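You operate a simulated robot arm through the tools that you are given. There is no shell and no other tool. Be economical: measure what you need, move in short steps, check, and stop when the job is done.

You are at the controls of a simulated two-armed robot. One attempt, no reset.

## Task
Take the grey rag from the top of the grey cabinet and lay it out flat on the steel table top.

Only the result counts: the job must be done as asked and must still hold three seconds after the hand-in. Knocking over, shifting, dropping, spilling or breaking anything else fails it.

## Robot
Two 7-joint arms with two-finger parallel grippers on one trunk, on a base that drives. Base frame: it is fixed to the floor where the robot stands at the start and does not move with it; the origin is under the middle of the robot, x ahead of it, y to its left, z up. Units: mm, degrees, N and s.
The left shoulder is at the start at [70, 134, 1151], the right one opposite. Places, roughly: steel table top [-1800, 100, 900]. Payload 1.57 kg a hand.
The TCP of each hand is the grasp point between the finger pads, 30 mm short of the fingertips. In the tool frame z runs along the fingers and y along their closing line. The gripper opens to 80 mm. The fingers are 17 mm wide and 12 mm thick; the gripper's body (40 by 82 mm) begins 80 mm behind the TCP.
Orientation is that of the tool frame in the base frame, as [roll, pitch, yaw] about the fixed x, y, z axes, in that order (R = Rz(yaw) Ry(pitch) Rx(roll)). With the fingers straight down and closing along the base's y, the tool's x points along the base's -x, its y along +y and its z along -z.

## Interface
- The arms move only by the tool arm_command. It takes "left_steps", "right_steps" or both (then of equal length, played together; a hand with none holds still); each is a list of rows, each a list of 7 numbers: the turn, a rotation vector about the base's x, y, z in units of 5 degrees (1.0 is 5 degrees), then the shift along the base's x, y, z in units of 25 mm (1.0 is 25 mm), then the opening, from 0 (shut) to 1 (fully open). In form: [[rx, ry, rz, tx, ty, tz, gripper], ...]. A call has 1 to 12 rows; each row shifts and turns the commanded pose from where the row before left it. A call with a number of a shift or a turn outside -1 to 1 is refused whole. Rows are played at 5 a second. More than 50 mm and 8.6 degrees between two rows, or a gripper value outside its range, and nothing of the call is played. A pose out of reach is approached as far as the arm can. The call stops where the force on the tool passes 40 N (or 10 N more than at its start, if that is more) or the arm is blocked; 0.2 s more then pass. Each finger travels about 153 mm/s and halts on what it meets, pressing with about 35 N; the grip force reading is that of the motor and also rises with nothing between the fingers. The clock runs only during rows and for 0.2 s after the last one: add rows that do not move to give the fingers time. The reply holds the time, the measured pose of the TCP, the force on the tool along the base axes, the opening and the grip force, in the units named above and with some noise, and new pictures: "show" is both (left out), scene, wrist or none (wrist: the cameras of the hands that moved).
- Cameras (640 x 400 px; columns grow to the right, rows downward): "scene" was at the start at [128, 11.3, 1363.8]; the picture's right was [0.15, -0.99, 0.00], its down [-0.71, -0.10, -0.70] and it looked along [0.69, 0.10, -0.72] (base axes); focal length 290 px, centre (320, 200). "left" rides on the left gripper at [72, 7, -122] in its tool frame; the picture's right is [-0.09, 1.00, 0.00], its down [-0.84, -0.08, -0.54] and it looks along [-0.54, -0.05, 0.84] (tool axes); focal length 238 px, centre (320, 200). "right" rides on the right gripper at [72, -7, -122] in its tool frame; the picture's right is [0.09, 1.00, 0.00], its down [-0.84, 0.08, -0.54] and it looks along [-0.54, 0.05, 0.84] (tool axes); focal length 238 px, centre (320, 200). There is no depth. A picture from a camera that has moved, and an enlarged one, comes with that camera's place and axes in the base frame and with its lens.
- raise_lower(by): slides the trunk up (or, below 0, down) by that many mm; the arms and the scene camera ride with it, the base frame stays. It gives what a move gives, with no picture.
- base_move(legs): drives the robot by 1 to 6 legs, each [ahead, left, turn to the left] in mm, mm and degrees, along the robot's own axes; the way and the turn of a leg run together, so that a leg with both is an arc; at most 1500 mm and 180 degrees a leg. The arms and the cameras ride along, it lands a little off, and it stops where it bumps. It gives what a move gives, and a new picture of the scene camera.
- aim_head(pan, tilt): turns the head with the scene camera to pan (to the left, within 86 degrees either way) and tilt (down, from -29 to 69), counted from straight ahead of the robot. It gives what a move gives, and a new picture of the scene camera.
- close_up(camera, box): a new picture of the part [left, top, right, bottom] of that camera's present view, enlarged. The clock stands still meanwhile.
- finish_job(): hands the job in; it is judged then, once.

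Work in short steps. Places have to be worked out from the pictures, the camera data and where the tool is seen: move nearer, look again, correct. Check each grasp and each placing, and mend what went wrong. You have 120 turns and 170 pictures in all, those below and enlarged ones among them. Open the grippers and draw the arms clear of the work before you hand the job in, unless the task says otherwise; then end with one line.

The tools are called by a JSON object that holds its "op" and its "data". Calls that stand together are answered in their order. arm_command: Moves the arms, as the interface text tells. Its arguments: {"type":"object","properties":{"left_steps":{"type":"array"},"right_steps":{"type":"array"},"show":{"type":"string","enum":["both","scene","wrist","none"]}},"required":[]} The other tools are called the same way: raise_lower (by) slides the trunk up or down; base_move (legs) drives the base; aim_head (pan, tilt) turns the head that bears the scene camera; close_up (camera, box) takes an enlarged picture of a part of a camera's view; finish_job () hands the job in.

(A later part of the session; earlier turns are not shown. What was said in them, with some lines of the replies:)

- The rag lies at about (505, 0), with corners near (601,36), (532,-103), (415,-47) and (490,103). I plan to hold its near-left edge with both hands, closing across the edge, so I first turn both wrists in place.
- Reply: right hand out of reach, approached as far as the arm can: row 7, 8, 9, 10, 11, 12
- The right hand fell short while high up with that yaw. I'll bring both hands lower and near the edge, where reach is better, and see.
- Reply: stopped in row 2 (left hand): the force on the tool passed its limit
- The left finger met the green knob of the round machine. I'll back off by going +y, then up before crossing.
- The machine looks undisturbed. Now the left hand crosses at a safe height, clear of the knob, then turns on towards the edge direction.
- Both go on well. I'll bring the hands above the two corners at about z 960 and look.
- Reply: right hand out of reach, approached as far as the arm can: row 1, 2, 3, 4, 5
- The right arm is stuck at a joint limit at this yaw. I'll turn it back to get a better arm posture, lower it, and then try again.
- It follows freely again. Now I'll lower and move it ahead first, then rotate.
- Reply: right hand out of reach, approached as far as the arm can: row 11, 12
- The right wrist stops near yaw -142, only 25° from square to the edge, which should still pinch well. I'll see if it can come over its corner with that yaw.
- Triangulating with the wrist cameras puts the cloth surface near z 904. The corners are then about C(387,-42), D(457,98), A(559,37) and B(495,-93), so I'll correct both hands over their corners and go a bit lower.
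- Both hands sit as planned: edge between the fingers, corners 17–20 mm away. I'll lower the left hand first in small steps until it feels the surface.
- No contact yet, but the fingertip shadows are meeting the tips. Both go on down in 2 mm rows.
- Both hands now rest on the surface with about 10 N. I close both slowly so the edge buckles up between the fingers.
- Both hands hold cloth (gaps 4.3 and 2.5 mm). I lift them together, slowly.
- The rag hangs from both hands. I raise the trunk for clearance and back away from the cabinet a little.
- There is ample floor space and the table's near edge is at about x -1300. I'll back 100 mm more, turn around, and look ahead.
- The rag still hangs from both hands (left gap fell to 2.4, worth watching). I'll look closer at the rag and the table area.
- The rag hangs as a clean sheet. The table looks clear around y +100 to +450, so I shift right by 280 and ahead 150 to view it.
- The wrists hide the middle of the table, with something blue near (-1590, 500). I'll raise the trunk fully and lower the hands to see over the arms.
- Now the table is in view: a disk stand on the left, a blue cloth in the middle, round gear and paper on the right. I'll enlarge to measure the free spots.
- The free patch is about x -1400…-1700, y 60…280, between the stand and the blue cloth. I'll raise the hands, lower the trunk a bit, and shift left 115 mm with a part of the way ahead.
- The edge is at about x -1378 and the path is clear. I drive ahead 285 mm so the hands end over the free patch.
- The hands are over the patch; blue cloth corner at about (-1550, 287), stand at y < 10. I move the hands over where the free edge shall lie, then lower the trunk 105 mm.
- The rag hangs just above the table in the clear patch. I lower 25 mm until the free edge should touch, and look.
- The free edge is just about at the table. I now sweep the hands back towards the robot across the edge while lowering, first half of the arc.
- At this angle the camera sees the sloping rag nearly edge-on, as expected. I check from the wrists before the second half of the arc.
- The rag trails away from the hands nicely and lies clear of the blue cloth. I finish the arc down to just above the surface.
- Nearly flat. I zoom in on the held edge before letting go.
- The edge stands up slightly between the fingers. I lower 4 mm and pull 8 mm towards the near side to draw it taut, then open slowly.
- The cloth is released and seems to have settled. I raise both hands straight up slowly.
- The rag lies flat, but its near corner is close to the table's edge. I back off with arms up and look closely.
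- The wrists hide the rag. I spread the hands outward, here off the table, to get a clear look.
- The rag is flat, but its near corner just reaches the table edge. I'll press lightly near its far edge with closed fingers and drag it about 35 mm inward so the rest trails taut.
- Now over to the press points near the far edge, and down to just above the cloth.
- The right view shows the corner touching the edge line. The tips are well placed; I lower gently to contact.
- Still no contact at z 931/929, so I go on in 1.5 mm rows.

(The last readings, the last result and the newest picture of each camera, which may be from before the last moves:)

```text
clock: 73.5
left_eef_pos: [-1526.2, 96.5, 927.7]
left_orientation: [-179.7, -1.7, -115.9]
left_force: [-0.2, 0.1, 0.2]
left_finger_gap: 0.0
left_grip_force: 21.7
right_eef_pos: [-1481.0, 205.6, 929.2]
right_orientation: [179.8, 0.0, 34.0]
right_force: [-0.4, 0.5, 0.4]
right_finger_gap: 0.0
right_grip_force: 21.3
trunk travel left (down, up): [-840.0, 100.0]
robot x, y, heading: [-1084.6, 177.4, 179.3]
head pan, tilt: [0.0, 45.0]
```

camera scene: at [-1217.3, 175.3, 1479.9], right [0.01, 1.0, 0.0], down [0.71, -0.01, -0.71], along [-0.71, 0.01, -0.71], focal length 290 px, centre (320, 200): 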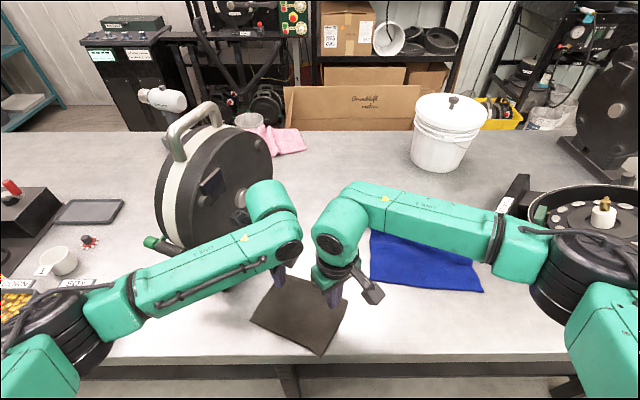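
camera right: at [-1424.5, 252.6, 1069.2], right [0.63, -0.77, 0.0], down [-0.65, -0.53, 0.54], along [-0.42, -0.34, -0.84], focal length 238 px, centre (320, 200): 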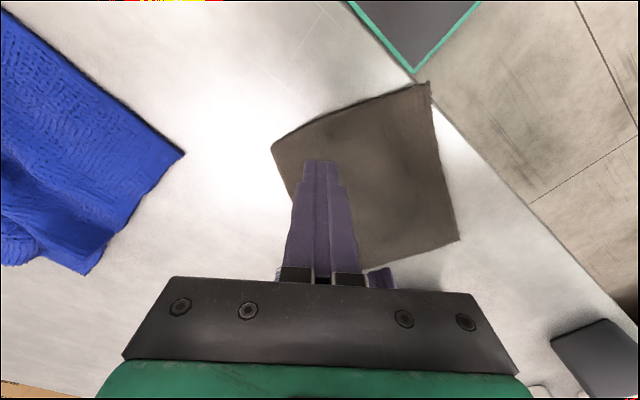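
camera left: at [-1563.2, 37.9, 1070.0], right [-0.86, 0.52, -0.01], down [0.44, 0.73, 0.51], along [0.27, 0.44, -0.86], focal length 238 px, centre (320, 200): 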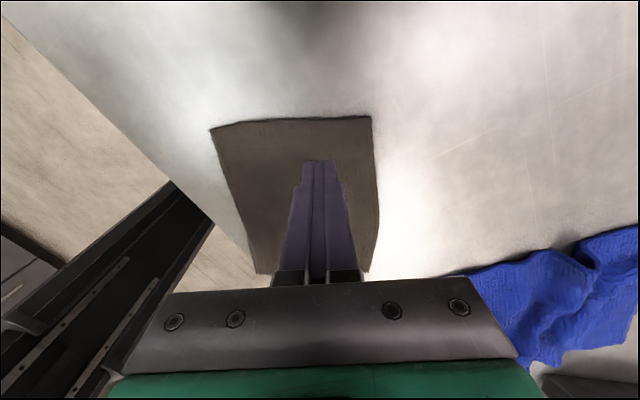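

{"op": "arm_command", "data": {"left_steps": [[0, 0, 0, 0, 0, -0.08, 0], [0, 0, 0, 0, 0, -0.08, 0], [0, 0, 0, 0, 0, 0, 0]], "right_steps": [[0, 0, 0, 0, 0, -0.08, 0], [0, 0, 0, 0, 0, -0.08, 0], [0, 0, 0, 0, 0, 0, 0]], "show": "wrist"}}

```text
clock: 74.3
left_eef_pos: [-1526.3, 96.3, 924.1]
left_orientation: [-179.8, -1.7, -115.8]
left_force: [-0.1, 1.3, -0.2]
left_finger_gap: 0.2
left_grip_force: 21.0
right_eef_pos: [-1480.9, 205.8, 925.8]
right_orientation: [180.0, 0.0, 34.0]
right_force: [0.0, -0.1, 0.2]
right_finger_gap: 0.0
right_grip_force: 21.3
trunk travel left (down, up): [-840.0, 100.0]
robot x, y, heading: [-1084.1, 174.1, 179.1]
head pan, tilt: [0.0, 45.0]
camera right: at [-1425.0, 252.4, 1048.4], right [0.63, -0.77, 0.0], down [-0.65, -0.53, 0.54], along [-0.42, -0.34, -0.84], focal length 238 px, centre (320, 200)
camera left: at [-1562.7, 37.7, 1047.9], right [-0.86, 0.52, -0.01], down [0.44, 0.73, 0.52], along [0.27, 0.44, -0.86], focal length 238 px, centre (320, 200)
```

right: 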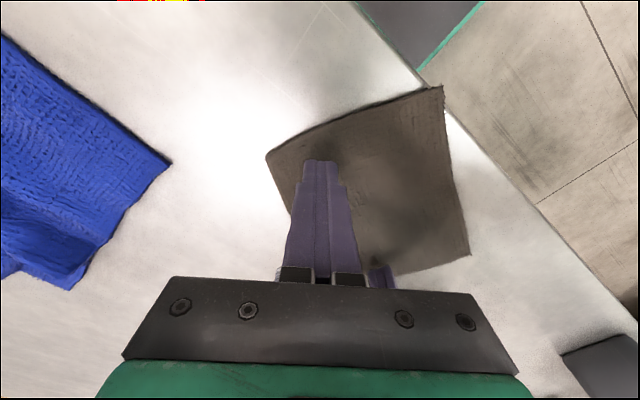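
left: 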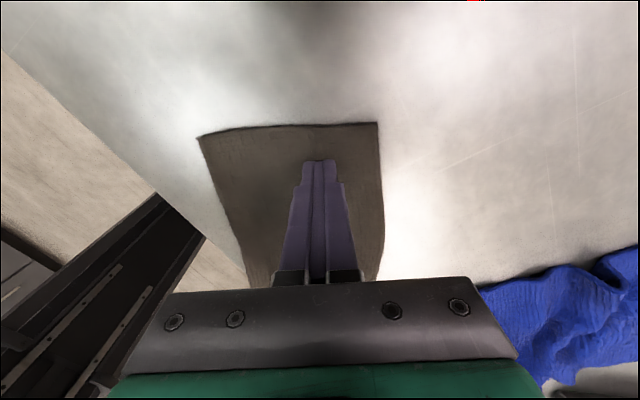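

Still some air under the tips, so this table is a bit lower than the cabinet; the corner does overhang a little. I continue down.

{"op": "arm_command", "data": {"left_steps": [[0, 0, 0, 0, 0, -0.1, 0], [0, 0, 0, 0, 0, -0.1, 0], [0, 0, 0, 0, 0, 0, 0]], "right_steps": [[0, 0, 0, 0, 0, -0.1, 0], [0, 0, 0, 0, 0, -0.1, 0], [0, 0, 0, 0, 0, 0, 0]], "show": "none"}}

{"op": "arm_command", "data": {"left_steps": [[0, 0, 0, 0, 0, -0.08, 0], [0, 0, 0, 0, 0, -0.08, 0], [0, 0, 0, 0, 0, 0, 0]], "right_steps": [[0, 0, 0, 0, 0, -0.08, 0], [0, 0, 0, 0, 0, -0.08, 0], [0, 0, 0, 0, 0, 0, 0]], "show": "none"}}

```text
clock: 75.1
left_eef_pos: [-1526.2, 96.0, 919.9]
left_orientation: [-179.8, -1.8, -115.9]
left_force: [-0.1, -0.3, -0.5]
left_finger_gap: 0.0
left_grip_force: 21.2
right_eef_pos: [-1480.7, 206.4, 919.4]
right_orientation: [179.9, 0.0, 34.0]
right_force: [-0.6, 0.3, -0.2]
right_finger_gap: 0.1
right_grip_force: 21.6
trunk travel left (down, up): [-840.0, 100.0]
robot x, y, heading: [-1083.0, 173.1, 179.6]
head pan, tilt: [0.0, 45.0]
```

```text
clock: 75.9
left_eef_pos: [-1526.6, 94.4, 916.0]
left_orientation: [-179.9, -1.9, -115.9]
left_force: [0.5, -0.1, 0.2]
left_finger_gap: 0.0
left_grip_force: 21.0
right_eef_pos: [-1481.0, 206.3, 915.1]
right_orientation: [-180.0, 0.0, 33.9]
right_force: [-0.3, -0.2, 0.4]
right_finger_gap: 0.0
right_grip_force: 21.1
trunk travel left (down, up): [-840.0, 100.0]
robot x, y, heading: [-1079.7, 176.2, 179.4]
head pan, tilt: [0.0, 45.0]
```

{"op": "arm_command", "data": {"left_steps": [[0, 0, 0, 0, 0, -0.08, 0], [0, 0, 0, 0, 0, -0.08, 0], [0, 0, 0, 0, 0, 0, 0]], "right_steps": [[0, 0, 0, 0, 0, -0.08, 0], [0, 0, 0, 0, 0, -0.08, 0], [0, 0, 0, 0, 0, 0, 0]], "show": "wrist"}}

```text
clock: 76.7
left_eef_pos: [-1527.0, 95.3, 912.8]
left_orientation: [180.0, -1.9, -115.8]
left_force: [-1.4, -1.5, 11.1]
left_finger_gap: 0.1
left_grip_force: 21.7
right_eef_pos: [-1480.2, 206.0, 912.9]
right_orientation: [180.0, 0.1, 34.0]
right_force: [-1.0, 0.6, 7.7]
right_finger_gap: 0.0
right_grip_force: 21.8
trunk travel left (down, up): [-840.0, 100.0]
robot x, y, heading: [-1081.1, 177.2, 179.3]
head pan, tilt: [0.0, 45.0]
camera right: at [-1423.7, 252.6, 1036.3], right [0.63, -0.77, 0.0], down [-0.65, -0.53, 0.54], along [-0.42, -0.34, -0.84], focal length 238 px, centre (320, 200)
camera left: at [-1561.8, 37.7, 1036.5], right [-0.86, 0.52, 0.0], down [0.44, 0.73, 0.51], along [0.27, 0.44, -0.86], focal length 238 px, centre (320, 200)
```

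right: 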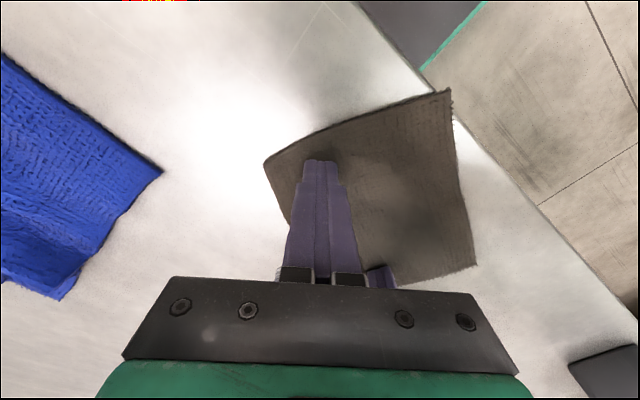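
left: 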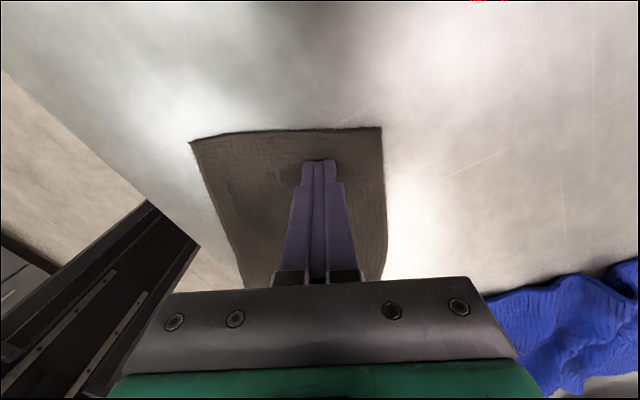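

Contact with about 10 N each (table at z ≈ 882). Now I drag inward (-x) in 5 mm rows.

{"op": "arm_command", "data": {"left_steps": [[0, 0, 0, -0.2, 0, 0, 0], [0, 0, 0, -0.2, 0, 0, 0], [0, 0, 0, -0.2, 0, 0, 0], [0, 0, 0, -0.2, 0, 0, 0], [0, 0, 0, 0, 0, 0, 0]], "right_steps": [[0, 0, 0, -0.2, 0, 0, 0], [0, 0, 0, -0.2, 0, 0, 0], [0, 0, 0, -0.2, 0, 0, 0], [0, 0, 0, -0.2, 0, 0, 0], [0, 0, 0, 0, 0, 0, 0]], "show": "wrist"}}

```text
clock: 77.9
left_eef_pos: [-1545.2, 97.1, 912.3]
left_orientation: [180.0, -1.9, -115.9]
left_force: [1.8, 0.3, 11.8]
left_finger_gap: 0.0
left_grip_force: 21.1
right_eef_pos: [-1498.7, 207.4, 913.5]
right_orientation: [-179.9, 0.2, 33.9]
right_force: [0.3, 0.1, 5.1]
right_finger_gap: 0.0
right_grip_force: 21.3
trunk travel left (down, up): [-840.0, 100.0]
robot x, y, heading: [-1081.3, 174.8, 179.3]
head pan, tilt: [0.0, 45.0]
camera right: at [-1442.3, 253.1, 1036.5], right [0.63, -0.77, 0.0], down [-0.65, -0.53, 0.54], along [-0.42, -0.34, -0.84], focal length 238 px, centre (320, 200)
camera left: at [-1580.9, 38.6, 1036.5], right [-0.86, 0.52, 0.0], down [0.44, 0.73, 0.51], along [0.27, 0.44, -0.86], focal length 238 px, centre (320, 200)
```

right: 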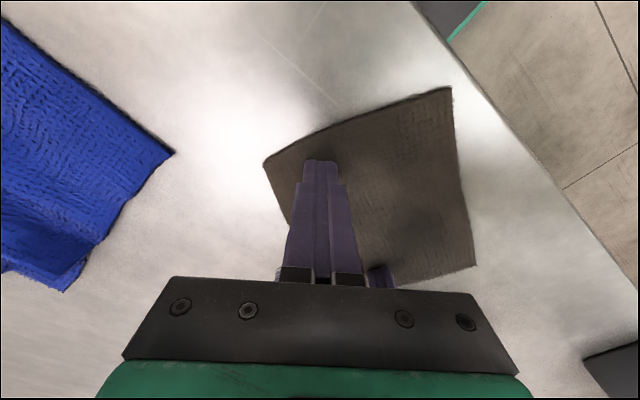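
left: 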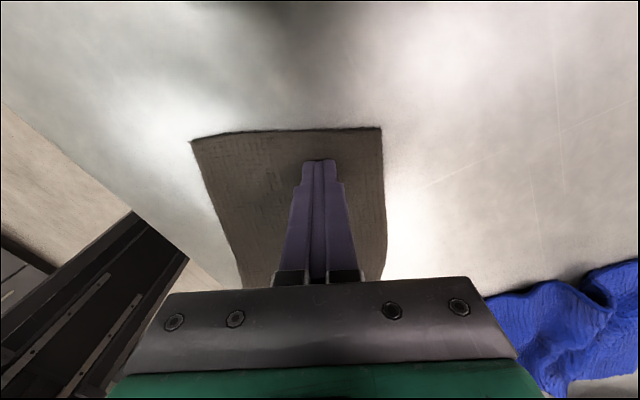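

The rag follows perfectly and stays flat; the corner is now off the edge. I drag 20 mm more.

{"op": "arm_command", "data": {"left_steps": [[0, 0, 0, -0.2, 0, 0, 0], [0, 0, 0, -0.2, 0, 0, 0], [0, 0, 0, -0.2, 0, 0, 0], [0, 0, 0, -0.2, 0, 0, 0], [0, 0, 0, 0, 0, 0, 0], [0, 0, 0, 0, 0, 0.1, 0], [0, 0, 0, 0, 0, 0.5, 0], [0, 0, 0, 0, 0, 1, 0], [0, 0, 0, 0, 0, 1, 0], [0, 0, 0, 0, 0, 1, 0], [0, 0, 0, 0, 0, 1, 0], [0, 0, 0, 0, 0, 1, 0]], "right_steps": [[0, 0, 0, -0.2, 0, 0, 0], [0, 0, 0, -0.2, 0, 0, 0], [0, 0, 0, -0.2, 0, 0, 0], [0, 0, 0, -0.2, 0, 0, 0], [0, 0, 0, 0, 0, 0, 0], [0, 0, 0, 0, 0, 0.1, 0], [0, 0, 0, 0, 0, 0.5, 0], [0, 0, 0, 0, 0, 1, 0], [0, 0, 0, 0, 0, 1, 0], [0, 0, 0, 0, 0, 1, 0], [0, 0, 0, 0, 0, 1, 0], [0, 0, 0, 0, 0, 1, 0]], "show": "wrist"}}

{"op": "base_move", "data": {"legs": [[-320, 0, 0]]}}

{"op": "arm_command", "data": {"left_steps": [[0, 0, 0, 0.5, -1, 0, 0.8], [0, 0, 0, 0, -1, 0, 1], [0, 0, 0, 0, -1, 0, 1], [0, 0, 0, 0, -1, 0, 1], [0, 0, 0, 0, -1, 0, 1]], "right_steps": [[0, 0, 0, 0, 1, 0, 0.8], [0, 0, 0, 0, 1, 0, 1], [0, 0, 0, 0, 1, 0, 1], [0, 0, 0, 0, 1, 0, 1], [0, 0, 0, 0, 1, 0, 1]], "show": "scene"}}

{"op": "close_up", "data": {"camera": "scene", "box": [200, 130, 440, 280]}}

```text
clock: 80.5
left_eef_pos: [-1565.9, 95.9, 1052.5]
left_orientation: [-179.8, -1.9, -115.9]
left_force: [-0.2, -0.2, 1.2]
left_finger_gap: 0.2
left_grip_force: 21.1
right_eef_pos: [-1520.0, 205.6, 1055.7]
right_orientation: [180.0, 0.0, 34.0]
right_force: [-0.5, -0.3, -0.6]
right_finger_gap: 0.0
right_grip_force: 21.1
trunk travel left (down, up): [-840.0, 100.0]
robot x, y, heading: [-1083.3, 170.5, 179.2]
head pan, tilt: [0.0, 45.0]
camera right: at [-1464.3, 251.8, 1178.1], right [0.63, -0.77, 0.0], down [-0.65, -0.53, 0.54], along [-0.42, -0.34, -0.84], focal length 238 px, centre (320, 200)
camera left: at [-1602.4, 38.5, 1176.1], right [-0.86, 0.52, -0.01], down [0.44, 0.74, 0.51], along [0.27, 0.44, -0.86], focal length 238 px, centre (320, 200)
```

right: 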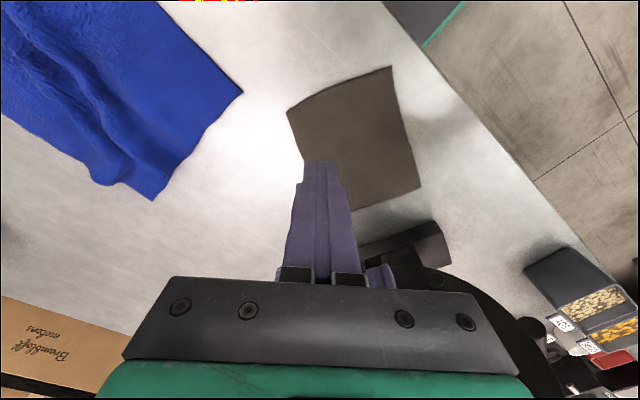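
left: 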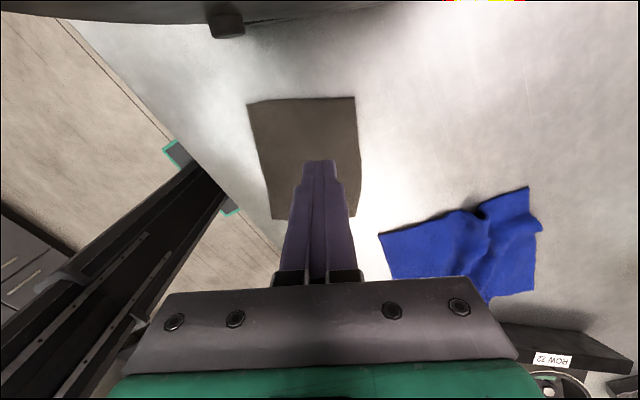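

```text
clock: 82.7
left_eef_pos: [-1241.8, 92.8, 1050.9]
left_orientation: [-179.7, -1.8, -115.6]
left_force: [-0.5, 0.0, 0.1]
left_finger_gap: 0.0
left_grip_force: 21.4
right_eef_pos: [-1195.3, 200.1, 1054.0]
right_orientation: [180.0, -0.1, 34.3]
right_force: [0.5, -0.5, -0.5]
right_finger_gap: 0.0
right_grip_force: 21.3
trunk travel left (down, up): [-840.0, 100.0]
robot x, y, heading: [-755.9, 167.5, 179.5]
head pan, tilt: [0.0, 45.0]
camera scene: at [-893.5, 172.3, 1479.6], right [0.0, 1.0, 0.0], down [0.71, 0.0, -0.71], along [-0.71, 0.0, -0.71], focal length 290 px, centre (320, 200)
```

scene: 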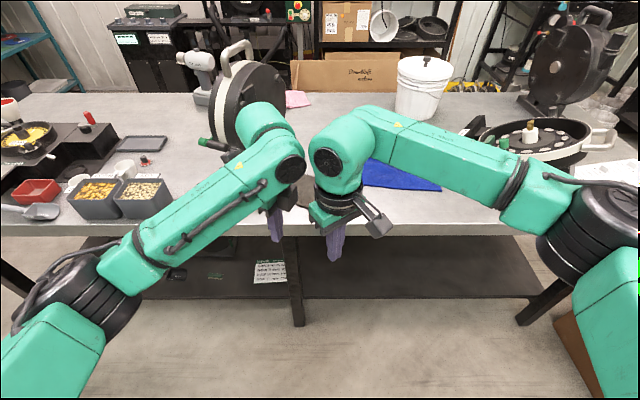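

```text
clock: 83.9
left_eef_pos: [-1224.9, -33.0, 1052.7]
left_orientation: [-179.8, -1.8, -115.8]
left_force: [-0.2, 0.0, -0.5]
left_finger_gap: 80.2
left_grip_force: 0.0
right_eef_pos: [-1194.5, 327.5, 1055.7]
right_orientation: [179.9, 0.0, 34.4]
right_force: [0.0, -0.1, -0.1]
right_finger_gap: 80.1
right_grip_force: 0.1
trunk travel left (down, up): [-840.0, 100.0]
robot x, y, heading: [-757.1, 173.6, 179.7]
head pan, tilt: [0.0, 45.0]
camera scene: at [-890.7, 172.6, 1479.9], right [0.0, 1.0, 0.0], down [0.71, 0.0, -0.71], along [-0.71, 0.0, -0.71], focal length 290 px, centre (320, 200)
```

scene: 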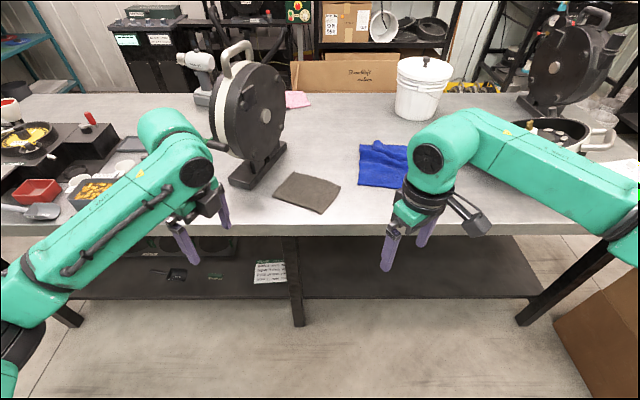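

```text
2.67 times, centred on (320, 205) of scene
camera zoom: at [-890.7, 172.6, 1479.9], right [0.0, 1.0, 0.0], down [0.71, 0.0, -0.71], along [-0.71, 0.0, -0.71], focal length 775 px, centre (320, 187)
```

zoom: 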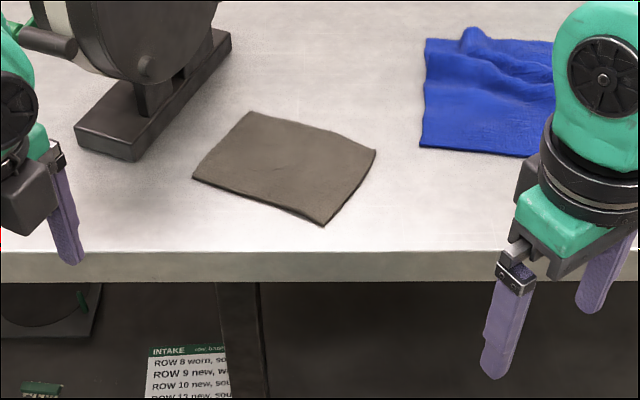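

The rag lies flat and wholly on the table, clear of the edge, the stand and the blue cloth. The grippers are open and the arms are off the table, so I hand in.

{"op": "finish_job", "data": {}}

```text
The job is handed in.
```

The grey rag is laid out flat on the steel table top, fully on the surface and clear of everything else there. The left finger briefly pressed the green knob of the round machine on the cabinet, but I saw no sign in the pictures that it had moved.
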